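You operate a simulated robot arm through the tools that you are given. There is no shell and no other tool. Be economical: measure what you need, move in short steps, check, and stop when the job is done.

The job below is to be done with a simulated robot arm. You get a single attempt, and the scene is never put back.

JOB
Put the pink pad and the sink strainer on the blue plate.

The check looks at the end state, three seconds after you hand in, the way a careful person would. Anything else that was tipped, shoved, dropped, spilled or broken makes it a failure.

ROBOT AND FRAMES
A 6-joint arm with a two-finger parallel gripper, fixed in place. Base frame: the origin is at the foot of the arm, x ahead of it, y to its left, z up; the work surface is at about z = 0.74. Units: m, degrees, N and s.
With the tool pointing down near the work surface it reaches from about 0.26 to 0.68 m from the base axis. Its first joint turns from -66.0 to 66.0 degrees. Payload 2.9 kg.
Tool frame: the origin (TCP) lies between the finger pads and is the grasp point; the fingertips stand 0.03 m ahead of it; z points along the fingers, y is the line along which they close. The gripper opens to 0.11 m. The fingers are 0.02 m wide and 0.01 m thick; the gripper's body (0.048 by 0.112 m) begins 0.055 m behind the TCP.
Orientation is that of the tool frame in the base frame, as a unit quaternion [x, y, z, w]. With the fingers straight down and closing along the base's y, the tool's x points along the base's -x, its y along +y and its z along -z.

CONTROLS
- The arm moves only by the tool nudge_tool. Its argument "plan" is text: rows parted by semicolons, each of 7 numbers parted by spaces: the shift along the tool's x, y, z in units of 20 mm (1.0 is 20 mm), then the turn, a rotation vector about the tool's x, y, z in units of 5 degrees (1.0 is 5 degrees), then the opening, from 0 (shut) to 1 (fully open). In form: x y z wx wy wz grip; .... A call has 1 to 10 rows; each row shifts and turns the commanded pose from where the row before left it, along the tool's axes as they then stand. A call with a number of a shift or a turn outside -1 to 1 is refused whole. Rows are played at 5 a second. More than 0.05 m and 8.6 degrees between two rows, or a gripper value outside its range, and nothing of the call is played. Where a pose cannot be reached the arm comes as near as it can. A force on the tool above 40 N (or 10 N above the force at the start of the call, whichever is more), or a blocked arm, ends the call early, and 0.2 s more pass. Each finger travels about 0.108 m/s and halts on what it meets, pressing with about 34 N; the grip force reading is that of the motor and also rises with nothing between the fingers. The clock runs only during rows and for 0.2 s after the last one: add rows that do not move to give the fingers time. The reply holds the time, the measured pose of the TCP, the force on the tool along the base axes, the opening and the grip force, in the units named above and with some noise.
- Cameras (640 x 400 px; columns grow to the right, rows downward): "scene" is fixed at [0.0658, 0.4264, 1.3792]; the picture's right is [-0.85, -0.53, 0.00], its down [-0.32, 0.51, -0.79] and it looks along [0.42, -0.67, -0.61] (base axes); focal length 372 px, centre (320, 200). "wrist" rides on the gripper at [-0.036, 0, -0.057] in the tool frame; the picture's right is [0.00, -1.00, 0.00], its down [0.97, 0.00, -0.24] and it looks along [0.24, 0.00, 0.97] (tool axes); focal length 218 px, centre (320, 200).
- grab_frame(camera): a new picture of that camera. No time passes.
- probe_pixels(camera, pixels): there is no depth. For up to 12 entries [column, row, z] of the newest picture of that camera ("zoom" is the newest enlarged one), the place [x, y] in the base frame at which the ray of that pixel passes the height z, good to about 0.002 m. No time passes.
- zoom(camera, box): a new picture of the part [left, top, right, bottom] of that camera's present view, enlarged. No time passes.
- finish_job(): hands the job in; it is judged then, once.

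Keep the steps short. Do not move on a guess: measure, check each grasp and each placing, and mend mistakes. In all there are 60 turns and 20 pictures (those below and enlarged ones count). Leave the gripper open and the arm clear of the work at the hand-in unless told otherwise, and finish with a single line.

The tools are called after "Emit:" as name(argument=value, ...) on one line, values as JSON. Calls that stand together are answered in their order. nudge_tool: Moves the arm, as the interface text tells. Its arguments: {"type":"object","properties":{"plan":{"type":"string"}},"required":["plan"]} The other tools are called the same way: grab_frame (camera) takes a picture; probe_pixels (camera, pixels) gives the place at which the rays of pixels pass given heights; zoom (camera, box) takes an enlarged picture of a part of a camera's view; finish_job () hands the job in.

At the start:

```text
time: 0.0
ee_pos: [0.4427, -0.1304, 1.0589]
tcp_rot: [0.0, 1.0, 0.0, 0.0]
wrist_force: [0.0, 0.1, 0.2]
grip_width: 0.1101
grip_force: 0.1
```

scene: 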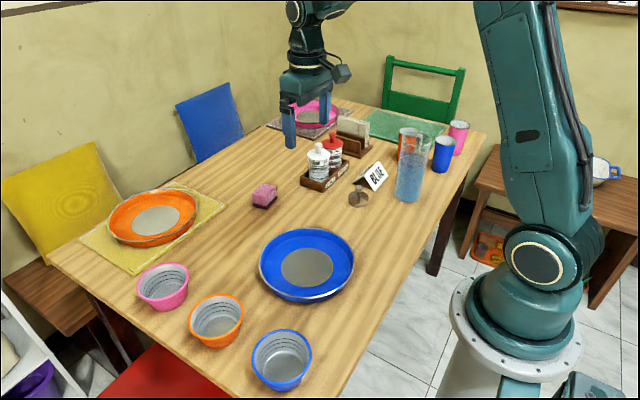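
wrist: 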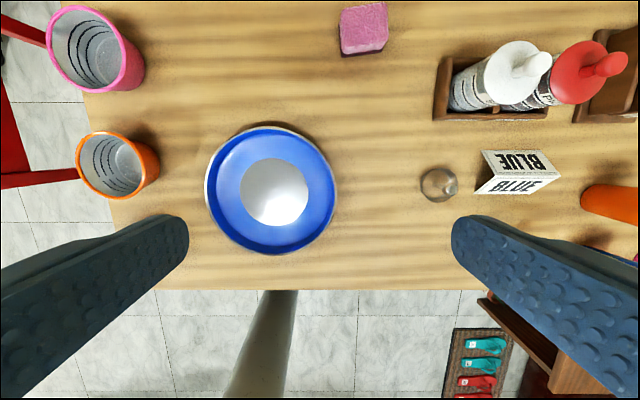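

I see the pink pad at scene (265,195) and the strainer at about (358,197). I'll zoom in on both and the plate to measure them.

Emit:
zoom(camera="scene", box=[230, 130, 430, 255])

Emit:
zoom(camera="wrist", box=[320, 0, 580, 220])

Emit:
probe_pixels(camera="wrist", pixels=[[340, 12, 0.77], [386, 3, 0.77], [388, 42, 0.77], [344, 52, 0.77], [420, 184, 0.745], [458, 184, 0.745], [438, 168, 0.745], [438, 202, 0.745], [206, 192, 0.76], [337, 192, 0.76], [272, 126, 0.76], [272, 254, 0.76]])

```text
3.20 times, centred on (330, 192) of scene
```

zoom: 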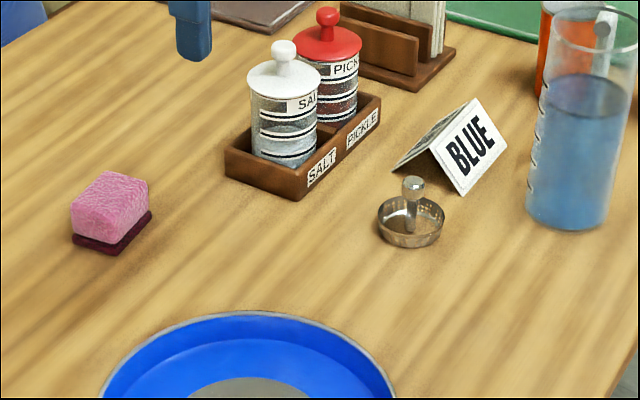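

```text
1.82 times, centred on (450, 110) of wrist
```

zoom: 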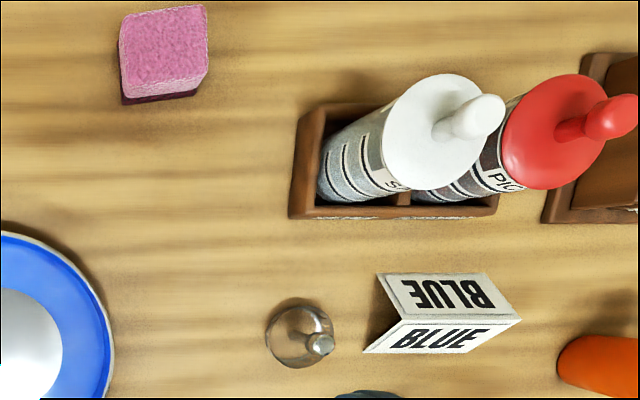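

```text
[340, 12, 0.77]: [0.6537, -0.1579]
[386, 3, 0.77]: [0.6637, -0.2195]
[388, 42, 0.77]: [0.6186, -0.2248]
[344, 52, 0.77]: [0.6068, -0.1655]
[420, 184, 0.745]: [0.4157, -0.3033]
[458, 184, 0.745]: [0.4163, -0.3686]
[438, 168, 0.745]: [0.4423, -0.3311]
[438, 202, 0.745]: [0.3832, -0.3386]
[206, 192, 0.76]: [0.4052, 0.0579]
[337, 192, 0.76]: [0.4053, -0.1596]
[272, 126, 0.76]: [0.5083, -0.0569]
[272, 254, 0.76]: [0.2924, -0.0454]
```

The pad sits near (0.63, -0.19) and the strainer near (0.41, -0.335). I'll move to a hover at (0.60, -0.18, 0.92), high enough to clear everything, for a closer look at the pad.

Emit:
nudge_tool(plan="-0.872 -0.278 0.772 0 0 0 0.8;-0.872 -0.278 0.772 0 0 0 0.8;-0.872 -0.278 0.772 0 0 0 0.8;-0.872 -0.278 0.772 0 0 0 0.8;-0.872 -0.278 0.772 0 0 0 0.8;-0.872 -0.278 0.772 0 0 0 0.8;-0.872 -0.278 0.772 0 0 0 0.8;-0.872 -0.278 0.772 0 0 0 0.8;-0.872 -0.278 0.772 0 0 0 0.8;0 0 0 0 0 0 0.8")

Emit:
grab_frame(camera="wrist")

Emit:
probe_pixels(camera="scene", pixels=[[252.5, 205, 0.742], [266, 209.4, 0.742], [277.5, 197.2, 0.742], [252.3, 193.5, 0.78], [263.8, 183.5, 0.78], [276.3, 186.3, 0.78], [267, 197, 0.78], [344, 191, 0.785], [359, 188, 0.785], [348, 195, 0.76], [368.7, 195, 0.76], [358, 207, 0.742]])

```text
time: 2.2
ee_pos: [0.6007, -0.1806, 0.9199]
tcp_rot: [0.0, 1.0, 0.0, 0.0]
wrist_force: [0.6, 1.0, -0.6]
grip_width: 0.088
grip_force: 0.0
```

```text
15 pictures are left
```

wrist: 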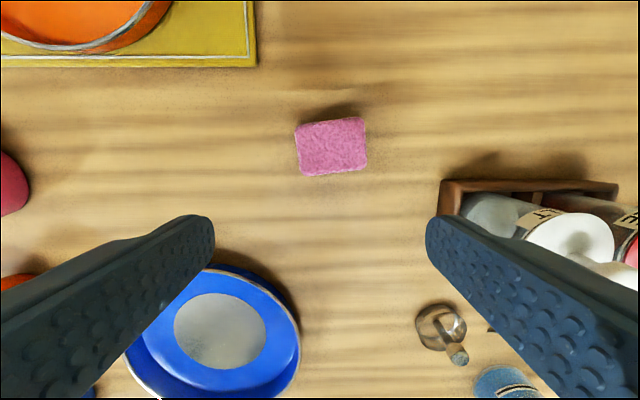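

```text
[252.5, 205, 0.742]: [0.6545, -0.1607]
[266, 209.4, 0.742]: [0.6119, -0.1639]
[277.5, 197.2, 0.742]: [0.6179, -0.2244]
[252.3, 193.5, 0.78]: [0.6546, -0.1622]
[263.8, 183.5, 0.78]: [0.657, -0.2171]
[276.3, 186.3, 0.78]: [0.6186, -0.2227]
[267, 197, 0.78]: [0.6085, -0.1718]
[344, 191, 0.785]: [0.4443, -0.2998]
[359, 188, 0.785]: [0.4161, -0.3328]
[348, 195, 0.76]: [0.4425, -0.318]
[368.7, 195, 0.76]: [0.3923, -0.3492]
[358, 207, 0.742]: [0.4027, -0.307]
```

The pad's top shows at wrist (295-367, 117-176). I'll refine its corners at z=0.78 to get its centre and yaw.

Emit:
probe_pixels(camera="wrist", pixels=[[295, 127, 0.78], [363, 117, 0.78], [367, 168, 0.78], [301, 176, 0.78], [417, 328, 0.755], [467, 328, 0.755], [440, 305, 0.755], [440, 350, 0.745], [458, 355, 0.785]])

```text
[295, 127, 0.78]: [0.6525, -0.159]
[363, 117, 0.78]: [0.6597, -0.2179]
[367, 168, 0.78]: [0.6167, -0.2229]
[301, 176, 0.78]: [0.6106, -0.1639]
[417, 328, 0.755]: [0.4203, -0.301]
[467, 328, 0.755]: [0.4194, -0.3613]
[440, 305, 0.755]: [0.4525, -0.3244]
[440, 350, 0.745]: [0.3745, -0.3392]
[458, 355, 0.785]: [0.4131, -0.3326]
```

Pad centre is (0.635, -0.191), 0.06 long, yawed about 6.4°. I'll align over it, turn, and come down to z≈0.84 with the fingers fully open.

Emit:
nudge_tool(plan="-0.857 -0.26 0 0 0 0 0.9;-0.857 -0.26 0 0 0 0 0.9;0 0 0 0 0 -0.64 0.9;0 0 0 0 0 -0.64 0.9;0 0 1 0 0 0 0.9;0 0 1 0 0 0 0.9;0 0 1 0 0 0 0.9;0 0 1 0 0 0 0.9;0 0 0 0 0 0 0.9")

Emit:
grab_frame(camera="wrist")

```text
time: 4.2
ee_pos: [0.634, -0.1919, 0.8399]
tcp_rot: [-0.056, 0.998, 0.0, 0.0]
wrist_force: [-0.3, -0.7, 0.4]
grip_width: 0.0988
grip_force: 0.0
```

```text
14 pictures are left
```

wrist: 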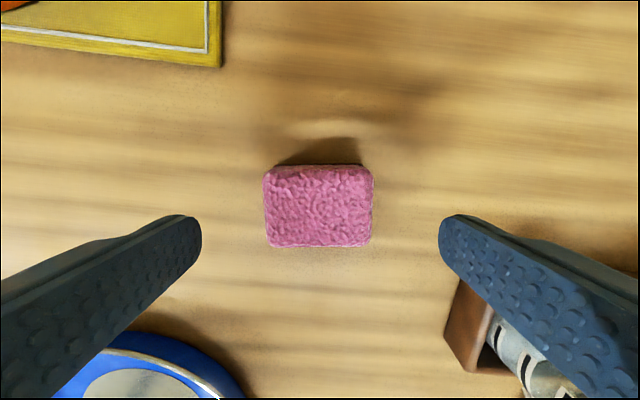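

The pad is centred and square between the fingers, and the right finger clears the rack. I'll descend to z≈0.776 and close.

Emit:
nudge_tool(plan="0 0 0.8 0 0 0 0.9;0 0 0.8 0 0 0 0.9;0 0 0.8 0 0 0 0.9;0 0 0.8 0 0 0 0.9;0 0 0 0 0 0 0.7;0 0 0 0 0 0 0.4;0 0 0 0 0 0 0.4;0 0 0 0 0 0 0.4")

```text
time: 6.0
ee_pos: [0.6346, -0.1913, 0.7769]
tcp_rot: [-0.056, 0.998, 0.0, 0.0]
wrist_force: [0.9, 0.4, 0.5]
grip_width: 0.0612
grip_force: 33.5
```

The fingers stopped at 0.061 m with 33.5 N, which matches the pad's length. I'll lift 0.12 m and look.

Emit:
nudge_tool(plan="0 0 -0.5 0 0 0 0.4;0 0 -1 0 0 0 0.4;0 0 -1 0 0 0 0.4;0 0 -1 0 0 0 0.4;0 0 -1 0 0 0 0.4;0 0 -1 0 0 0 0.4;0 0 -0.5 0 0 0 0.4;0 0 0 0 0 0 0.4")

Emit:
zoom(camera="scene", box=[210, 120, 410, 310])

```text
time: 7.8
ee_pos: [0.6329, -0.1898, 0.8966]
tcp_rot: [-0.056, 0.998, 0.0, 0.0]
wrist_force: [0.1, 0.2, -0.3]
grip_width: 0.061
grip_force: 34.0
```

```text
2.11 times, centred on (310, 215) of scene
```

zoom: 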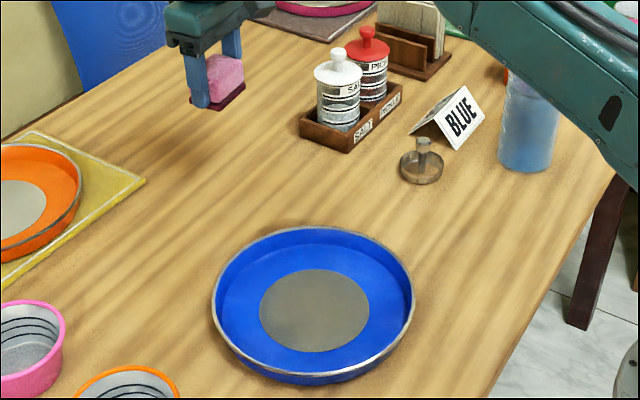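

The pad is held level and the lift is clean. Next I'll measure the plate's rim and its floor from this zoom.

Emit:
probe_pixels(camera="zoom", pixels=[[260, 312, 0.746], [369, 312, 0.746], [314, 270, 0.746], [314, 352, 0.746], [212, 300, 0.765], [414, 300, 0.765], [314, 227, 0.765], [314, 374, 0.765], [314, 384, 0.74], [224, 310, 0.748], [320, 243, 0.748], [404, 318, 0.748]])

```text
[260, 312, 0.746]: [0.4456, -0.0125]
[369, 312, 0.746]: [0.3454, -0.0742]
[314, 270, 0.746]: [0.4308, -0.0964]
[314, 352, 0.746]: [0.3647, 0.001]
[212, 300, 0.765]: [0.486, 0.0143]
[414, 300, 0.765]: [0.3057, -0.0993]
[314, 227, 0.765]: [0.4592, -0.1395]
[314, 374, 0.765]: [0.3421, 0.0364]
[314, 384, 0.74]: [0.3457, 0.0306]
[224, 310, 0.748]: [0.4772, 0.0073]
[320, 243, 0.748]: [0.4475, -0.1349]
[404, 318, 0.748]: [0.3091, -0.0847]
```

The plate's centre is about (0.398, -0.047), with a rim radius of about 0.107 and a roomy flat floor. The pad goes to (0.438, -0.047) and the strainer to (0.358, -0.047). I'll carry the pad there at the current height.

Emit:
nudge_tool(plan="0.889 0.819 0 0 0 0 0.4;0.889 0.819 0 0 0 0 0.4;0.889 0.819 0 0 0 0 0.4;0.889 0.819 0 0 0 0 0.4;0.889 0.819 0 0 0 0 0.4;0.889 0.819 0 0 0 0 0.4;0.889 0.819 0 0 0 0 0.4;0.889 0.819 0 0 0 0 0.4;0.889 0.819 0 0 0 0 0.4;0.889 0.819 0 0 0 0 0.4")

Emit:
grab_frame(camera="wrist")

```text
time: 10.0
ee_pos: [0.4381, -0.047, 0.897]
tcp_rot: [-0.056, 0.998, 0.0, 0.0]
wrist_force: [-0.2, 0.1, -0.3]
grip_width: 0.0609
grip_force: 34.2
```

```text
12 pictures are left
```

wrist: 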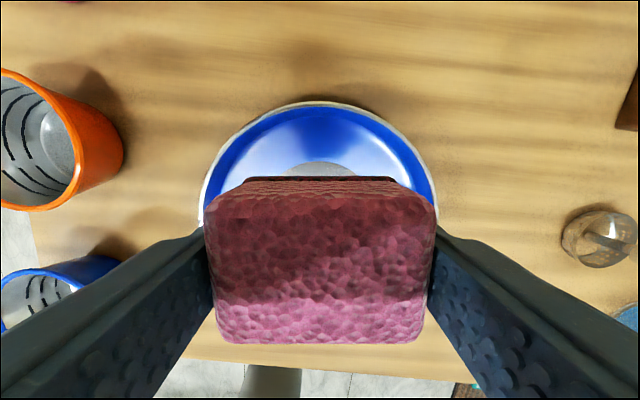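

The pad is over the plate. I'll go down to z≈0.792, just above the expected contact.

Emit:
nudge_tool(plan="0 0 1 0 0 0 0.4;0 0 1 0 0 0 0.4;0 0 1 0 0 0 0.4;0 0 1 0 0 0 0.4;0 0 0.7 0 0 0 0.4;0 0 0.4 0 0 0 0.4;0 0 0.15 0 0 0 0.4;0 0 0 0 0 0 0.4")

```text
time: 11.8
ee_pos: [0.4387, -0.0478, 0.7904]
tcp_rot: [-0.055, 0.998, 0.0, 0.0]
wrist_force: [0.5, -0.2, -0.6]
grip_width: 0.0608
grip_force: 34.3
```

There's no contact yet at z=0.790. I'll lower in 2 mm steps and watch the force.

Emit:
nudge_tool(plan="0 0 0.1 0 0 0 0.4;0 0 0.1 0 0 0 0.4;0 0 0 0 0 0 0.4")

```text
time: 12.6
ee_pos: [0.4387, -0.0471, 0.7874]
tcp_rot: [-0.056, 0.998, 0.0, 0.0]
wrist_force: [0.0, -0.3, 0.0]
grip_width: 0.0612
grip_force: 34.1
```

Still free at 0.787, so I'll go on in small steps.

Emit:
nudge_tool(plan="0 0 0.1 0 0 0 0.4;0 0 0 0 0 0 0.4")

Emit:
nudge_tool(plan="0 0 0.1 0 0 0 0.4;0 0 0 0 0 0 0.4")

```text
time: 13.2
ee_pos: [0.44, -0.0479, 0.7852]
tcp_rot: [-0.056, 0.998, 0.001, 0.0]
wrist_force: [0.0, 0.4, 0.4]
grip_width: 0.0606
grip_force: 34.1
```

```text
time: 13.8
ee_pos: [0.4402, -0.0477, 0.7826]
tcp_rot: [-0.056, 0.998, 0.0, 0.0]
wrist_force: [0.3, 0.2, 0.1]
grip_width: 0.0607
grip_force: 33.9
```

Emit:
nudge_tool(plan="0 0 0.08 0 0 0 0.4;0 0 0 0 0 0 0.4")

Emit:
zoom(camera="scene", box=[240, 200, 380, 310])

```text
time: 14.4
ee_pos: [0.4389, -0.0481, 0.782]
tcp_rot: [-0.055, 0.998, 0.0, 0.0]
wrist_force: [-0.4, -0.6, -0.6]
grip_width: 0.0609
grip_force: 34.2
```

```text
3.64 times, centred on (310, 255) of scene
```

zoom: 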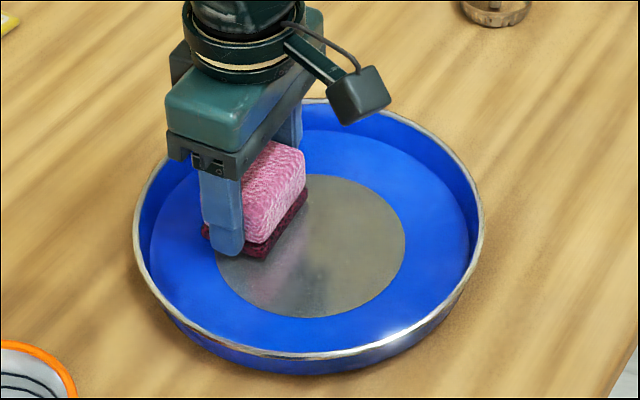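

The pad is just above or touching the floor, and the force is still about zero. I'll take two more small steps.

Emit:
nudge_tool(plan="0 0 0.07 0 0 0 0.4;0 0 0 0 0 0 0.4")

Emit:
nudge_tool(plan="0 0 0.07 0 0 0 0.4;0 0 0 0 0 0 0.4")

```text
time: 15.0
ee_pos: [0.4392, -0.0481, 0.7801]
tcp_rot: [-0.056, 0.998, 0.0, 0.0]
wrist_force: [-1.9, -1.6, 3.9]
grip_width: 0.0609
grip_force: 34.3
```

```text
time: 15.6
ee_pos: [0.44, -0.0479, 0.7797]
tcp_rot: [-0.056, 0.998, 0.0, 0.0]
wrist_force: [-6.1, 0.1, 27.7]
grip_width: 0.061
grip_force: 34.2
```

Contact shows at 27.7 N upward, so the pad is seated. I'll back off 1 mm, open to 0.09 m, and lift straight up.

Emit:
nudge_tool(plan="0 0 -0.06 0 0 0 0.4;0 0 0 0 0 0 0.6;0 0 0 0 0 0 0.75;0 0 0 0 0 0 0.75;0 0 -0.5 0 0 0 0.75;0 0 -1 0 0 0 0.75;0 0 -1 0 0 0 0.75;0 0 -1 0 0 0 0.75;0 0 -1 0 0 0 0.75;0 0 -1 0 0 0 0.75")

Emit:
grab_frame(camera="wrist")

```text
time: 17.8
ee_pos: [0.438, -0.0482, 0.891]
tcp_rot: [-0.056, 0.998, 0.001, 0.0]
wrist_force: [-0.2, 0.2, -0.6]
grip_width: 0.0825
grip_force: 0.1
```

```text
10 pictures are left
```

wrist: 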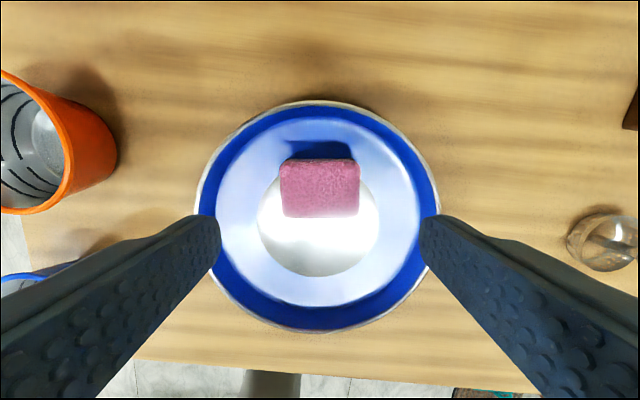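

The pad rests flat on the plate. I'll move toward the strainer at z≈0.93, stopping short of it to measure the strainer, card and jug.

Emit:
nudge_tool(plan="0.238 -1 -0.2 0 0 0 0.5;0.238 -1 -0.2 0 0 0 0.5;0.238 -1 -0.2 0 0 0 0.5;0.238 -1 -0.2 0 0 0 0.5;0.238 -1 -0.2 0 0 0 0.5;0.238 -1 -0.2 0 0 0 0.5;0.238 -1 -0.2 0 0 0 0.5;0.238 -1 -0.2 0 0 0 0.5;0.238 -1 -0.2 0 0 0 0.5;0.238 -1 -0.2 0 0 0 0.5")

Emit:
grab_frame(camera="wrist")

Emit:
grab_frame(camera="scene")

```text
time: 20.0
ee_pos: [0.4136, -0.2521, 0.9285]
tcp_rot: [-0.055, 0.998, 0.0, 0.0]
wrist_force: [0.8, 0.0, -0.4]
grip_width: 0.0551
grip_force: 0.0
```

```text
9 pictures are left
```

wrist: 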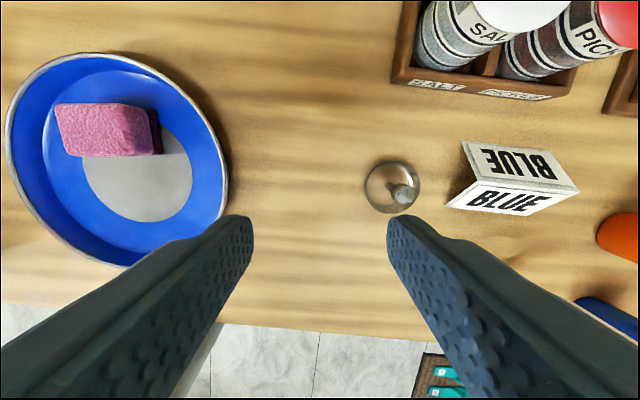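

```text
8 pictures are left
```

scene: 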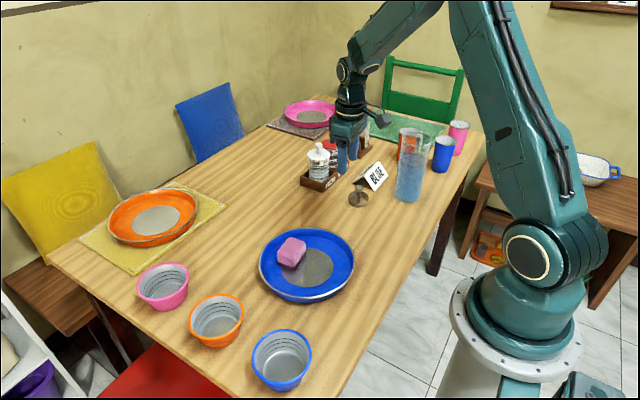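

I'll measure the strainer, its knob, the card and the jug from both views.

Emit:
probe_pixels(camera="wrist", pixels=[[364, 187, 0.755], [421, 187, 0.755], [392, 160, 0.755], [392, 215, 0.742], [404, 194, 0.785], [404, 194, 0.775], [445, 205, 0.742], [462, 141, 0.79], [540, 216, 0.742], [579, 190, 0.79], [390, 78, 0.76]])

Emit:
probe_pixels(camera="scene", pixels=[[408, 201, 0.742], [396, 196, 0.742], [419, 198, 0.742], [412, 137, 0.87], [359, 188, 0.785], [359, 188, 0.775], [382, 187, 0.742], [378, 162, 0.79], [358, 186, 0.79]])

Emit:
zoom(camera="scene", box=[330, 130, 440, 215])

```text
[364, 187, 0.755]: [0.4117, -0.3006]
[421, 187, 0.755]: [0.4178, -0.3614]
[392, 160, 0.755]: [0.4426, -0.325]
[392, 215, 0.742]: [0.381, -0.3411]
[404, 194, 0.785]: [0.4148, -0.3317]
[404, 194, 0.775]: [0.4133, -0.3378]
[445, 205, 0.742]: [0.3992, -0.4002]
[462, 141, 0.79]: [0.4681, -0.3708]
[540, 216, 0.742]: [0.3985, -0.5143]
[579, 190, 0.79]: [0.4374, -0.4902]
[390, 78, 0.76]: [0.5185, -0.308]
```

```text
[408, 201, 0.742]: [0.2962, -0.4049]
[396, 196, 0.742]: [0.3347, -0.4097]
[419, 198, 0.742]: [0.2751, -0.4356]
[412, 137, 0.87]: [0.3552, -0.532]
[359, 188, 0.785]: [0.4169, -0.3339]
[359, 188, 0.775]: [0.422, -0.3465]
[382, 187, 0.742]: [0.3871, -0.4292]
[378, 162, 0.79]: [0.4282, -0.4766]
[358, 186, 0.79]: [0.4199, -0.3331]
```

```text
4.71 times, centred on (385, 172) of scene
```

zoom: 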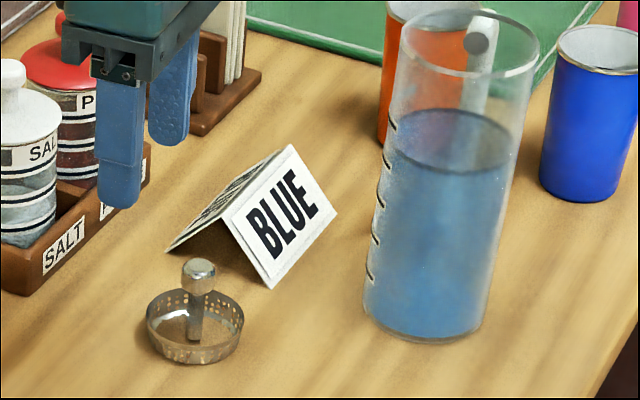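

The knob is at about (0.415, -0.333) with its top at z≈0.787, and the cup radius is about 0.03. The card's near end is at y≈-0.40 and the jug is at (0.305, -0.43), so a narrow opening (0.045 m) clears both. I'll move over the knob and come down to z≈0.85.

Emit:
nudge_tool(plan="0.071 -0.807 0 0 0 0 0.42;0.071 -0.807 0 0 0 0 0.42;0.071 -0.807 0 0 0 0 0.42;0.071 -0.807 0 0 0 0 0.42;0.071 -0.807 0 0 0 0 0.42;0 0 1 0 0 0 0.42;0 0 1 0 0 0 0.42;0 0 1 0 0 0 0.42;0 0 1 0 0 0 0.42;0 0 0 0 0 0 0.42")

Emit:
grab_frame(camera="wrist")

```text
time: 22.2
ee_pos: [0.4153, -0.3331, 0.85]
tcp_rot: [-0.056, 0.998, 0.0, 0.001]
wrist_force: [-0.2, 0.3, -0.3]
grip_width: 0.0464
grip_force: 0.1
```

```text
6 pictures are left
```

wrist: 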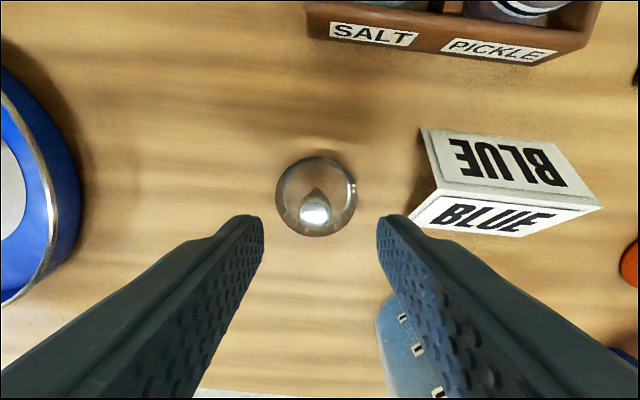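

The knob is centred to within about 2 mm. I'll check its position, the card and the jug before coming down.

Emit:
probe_pixels(camera="wrist", pixels=[[314, 211, 0.785], [314, 211, 0.775], [384, 302, 0.742], [384, 302, 0.8], [384, 302, 0.87], [376, 325, 0.87], [376, 325, 0.742], [408, 216, 0.742], [463, 190, 0.785], [276, 197, 0.757], [357, 197, 0.757], [317, 236, 0.742]])

```text
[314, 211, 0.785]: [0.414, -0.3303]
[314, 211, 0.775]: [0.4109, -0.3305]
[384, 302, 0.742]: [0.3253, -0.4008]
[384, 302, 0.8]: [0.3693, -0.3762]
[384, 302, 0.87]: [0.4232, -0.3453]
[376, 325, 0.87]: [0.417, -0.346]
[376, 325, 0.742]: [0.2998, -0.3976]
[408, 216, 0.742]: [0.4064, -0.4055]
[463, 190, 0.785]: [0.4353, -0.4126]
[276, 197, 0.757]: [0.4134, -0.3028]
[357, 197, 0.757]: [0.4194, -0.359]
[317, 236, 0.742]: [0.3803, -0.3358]
```

Everything clears: the jug surface is more than 0.1 m from the tool axis. I'll shift 2 mm toward the knob, descend to z≈0.795 with the tips just above the cup rim, and close on the knob.

Emit:
nudge_tool(plan="0.06 0.12 0 0 0 0 0.42;0 0 0.9 0 0 0 0.42;0 0 0.9 0 0 0 0.42;0 0 0.7 0 0 0 0.42;0 0 0.25 0 0 0 0.42;0 0 0 0 0 0 0.3;0 0 0 0 0 0 0.1;0 0 0 0 0 0 0.05;0 0 0 0 0 0 0.05")

Emit:
zoom(camera="scene", box=[320, 140, 420, 215])

```text
time: 24.2
ee_pos: [0.4136, -0.3308, 0.7959]
tcp_rot: [-0.056, 0.998, -0.001, 0.0]
wrist_force: [-0.1, -0.3, 0.3]
grip_width: 0.0178
grip_force: 34.6
```

```text
5.33 times, centred on (370, 178) of scene
```

zoom: 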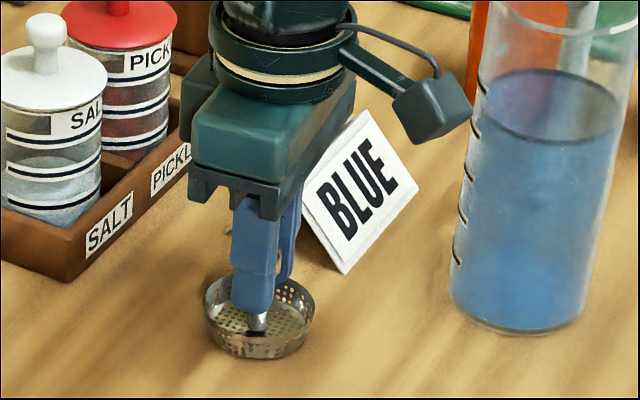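

The fingers closed on the knob at 0.018 m with 34.6 N. I'll lift straight up 0.11 m and check the grip.

Emit:
nudge_tool(plan="0 0 -0.3 0 0 0 0.05;0 0 -0.6 0 0 0 0.05;0 0 -0.9 0 0 0 0.05;0 0 -0.9 0 0 0 0.05;0 0 -0.9 0 0 0 0.05;0 0 -0.9 0 0 0 0.05;0 0 -0.7 0 0 0 0.05;0 0 -0.3 0 0 0 0.05;0 0 0 0 0 0 0.05")

Emit:
grab_frame(camera="scene")

```text
time: 26.2
ee_pos: [0.4126, -0.3302, 0.9041]
tcp_rot: [-0.056, 0.998, 0.0, -0.001]
wrist_force: [0.2, 0.0, 0.2]
grip_width: 0.0177
grip_force: 33.9
```

```text
4 pictures are left
```

scene: 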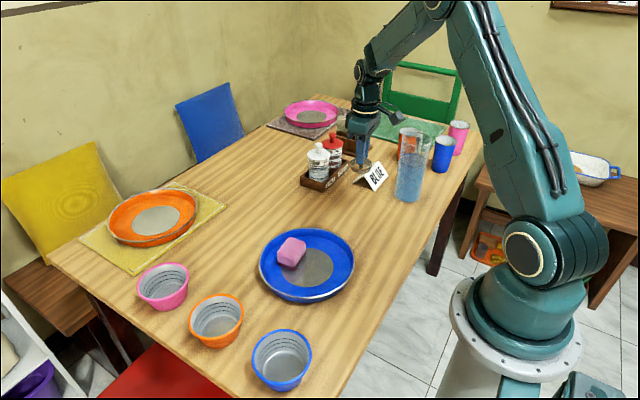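

The strainer is held and the old spot is empty. I'll carry it to (0.357, -0.05) at this height, in two calls.

Emit:
nudge_tool(plan="0.08 0.948 0 0 0 0 0.05;0.08 0.948 0 0 0 0 0.05;0.08 0.948 0 0 0 0 0.05;0.08 0.948 0 0 0 0 0.05;0.08 0.948 0 0 0 0 0.05;0.08 0.948 0 0 0 0 0.05;0.08 0.948 0 0 0 0 0.05;0.08 0.948 0 0 0 0 0.05;0.08 0.948 0 0 0 0 0.05;0.08 0.948 0 0 0 0 0.05")

Emit:
nudge_tool(plan="0.08 0.948 0 0 0 0 0.05;0.08 0.948 0 0 0 0 0.05;0.08 0.948 0 0 0 0 0.05;0.08 0.948 0 0 0 0 0.05;0.08 0.948 0 0 0 0 0.05;0 0 0 0 0 0 0.05")

Emit:
grab_frame(camera="wrist")

```text
time: 28.4
ee_pos: [0.377, -0.1422, 0.9049]
tcp_rot: [-0.055, 0.998, 0.0, 0.0]
wrist_force: [-0.6, 0.1, 0.3]
grip_width: 0.0179
grip_force: 34.0
```

```text
time: 29.8
ee_pos: [0.3591, -0.0503, 0.9048]
tcp_rot: [-0.056, 0.998, 0.0, 0.0]
wrist_force: [0.8, 0.1, 0.1]
grip_width: 0.018
grip_force: 34.0
```

```text
3 pictures are left
```

wrist: 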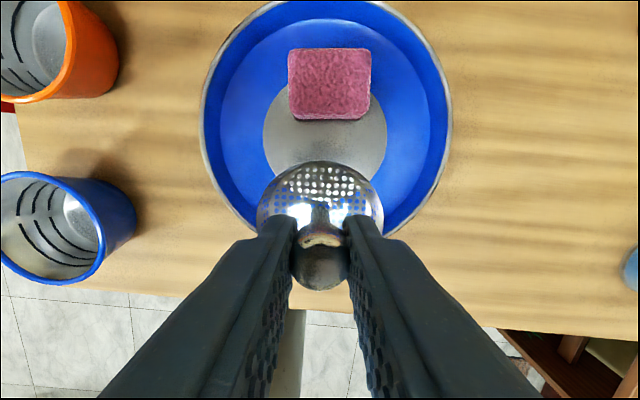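

The strainer is held over the near half of the plate, clear of the pad. I'll lower it to z≈0.803, just above the floor.

Emit:
nudge_tool(plan="0 0 1 0 0 0 0.05;0 0 1 0 0 0 0.05;0 0 1 0 0 0 0.05;0 0 1 0 0 0 0.05;0 0 0.7 0 0 0 0.05;0 0 0.3 0 0 0 0.05;0 0 0.1 0 0 0 0.05;0 0 0 0 0 0 0.05")

Emit:
nudge_tool(plan="0 0 0.08 0 0 0 0.05;0 0 0 0 0 0 0.05")

Emit:
nudge_tool(plan="0 0 0.08 0 0 0 0.05;0 0 0 0 0 0 0.05")

```text
time: 31.6
ee_pos: [0.3584, -0.0499, 0.8028]
tcp_rot: [-0.055, 0.998, 0.001, -0.001]
wrist_force: [-0.1, -0.3, -0.5]
grip_width: 0.0176
grip_force: 33.9
```

```text
time: 32.2
ee_pos: [0.3579, -0.0488, 0.8014]
tcp_rot: [-0.056, 0.998, -0.001, 0.0]
wrist_force: [0.7, 0.0, -1.4]
grip_width: 0.0178
grip_force: 34.1
```

```text
time: 32.8
ee_pos: [0.3589, -0.0499, 0.7999]
tcp_rot: [-0.056, 0.998, 0.0, 0.0]
wrist_force: [-0.5, 1.1, 0.6]
grip_width: 0.018
grip_force: 34.3
```

No contact yet at 0.800, so I'll continue in 1 mm steps.

Emit:
nudge_tool(plan="0 0 0.06 0 0 0 0.05;0 0 0 0 0 0 0.05")

```text
time: 33.4
ee_pos: [0.358, -0.0503, 0.7984]
tcp_rot: [-0.056, 0.998, -0.001, 0.0]
wrist_force: [-0.8, -0.2, 1.2]
grip_width: 0.018
grip_force: 33.6
```

Emit:
nudge_tool(plan="0 0 0.05 0 0 0 0.05;0 0 0 0 0 0 0.05")

```text
time: 34.0
ee_pos: [0.3587, -0.05, 0.7976]
tcp_rot: [-0.055, 0.998, 0.0, 0.001]
wrist_force: [-3.6, 0.3, 20.7]
grip_width: 0.0181
grip_force: 33.4
```

Contact shows at 20.7 N, so the strainer is seated. I'll back off slightly, open to about 0.045 m and lift straight up.

Emit:
nudge_tool(plan="0 0 -0.04 0 0 0 0.05;0 0 0 0 0 0 0.25;0 0 0 0 0 0 0.42;0 0 0 0 0 0 0.42;0 0 -0.5 0 0 0 0.42;0 0 -1 0 0 0 0.42;0 0 -1 0 0 0 0.42;0 0 -1 0 0 0 0.42;0 0 -1 0 0 0 0.42;0 0 -1 0 0 0 0.42")

Emit:
nudge_tool(plan="0 0 -1 0 0 0 0.6;0 0 -1 0 0 0 0.8;0 0 -1 0 0 0 1;0 0 -1 0 0 0 1;0 0 -1 0 0 0 1;0 0 0 0 0 0 1")

Emit:
grab_frame(camera="scene")

Emit:
zoom(camera="wrist", box=[180, 20, 460, 240])

```text
time: 36.2
ee_pos: [0.3579, -0.0505, 0.9096]
tcp_rot: [-0.056, 0.998, 0.001, -0.001]
wrist_force: [-1.0, 0.7, -0.4]
grip_width: 0.0461
grip_force: 0.1
```

```text
time: 37.6
ee_pos: [0.3588, -0.05, 1.0093]
tcp_rot: [-0.056, 0.998, 0.0, 0.0]
wrist_force: [1.0, 0.8, -0.8]
grip_width: 0.1099
grip_force: 0.1
```

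```text
2 pictures are left
```

scene: 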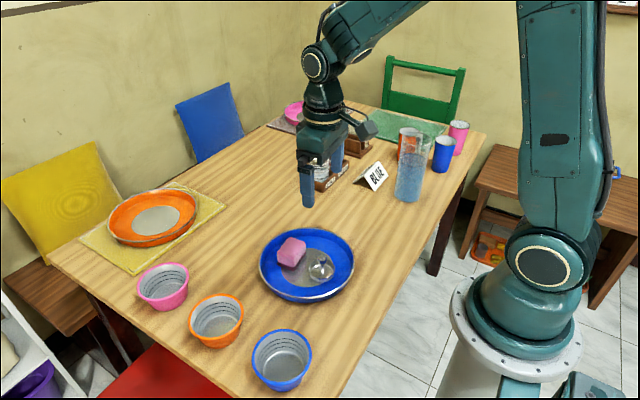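

```text
1.82 times, centred on (320, 130) of wrist
```

zoom: 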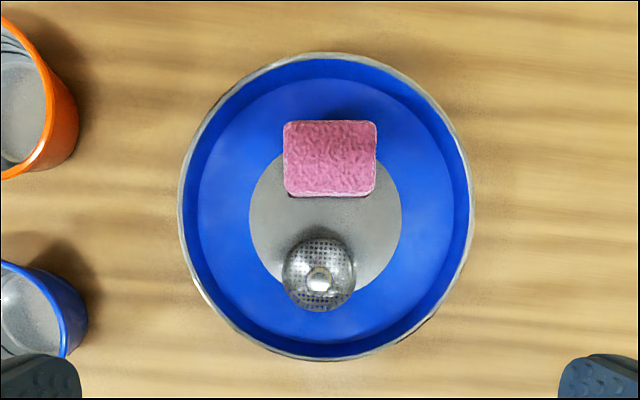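

The pad and the strainer both sit flat on the blue plate, nothing else has moved, and the gripper is open and clear at z≈1.01. I'll hand in now.

Emit:
finish_job()

```text
The job is handed in.
```

The pink pad and the sink strainer are both resting on the blue plate, and nothing else was disturbed.
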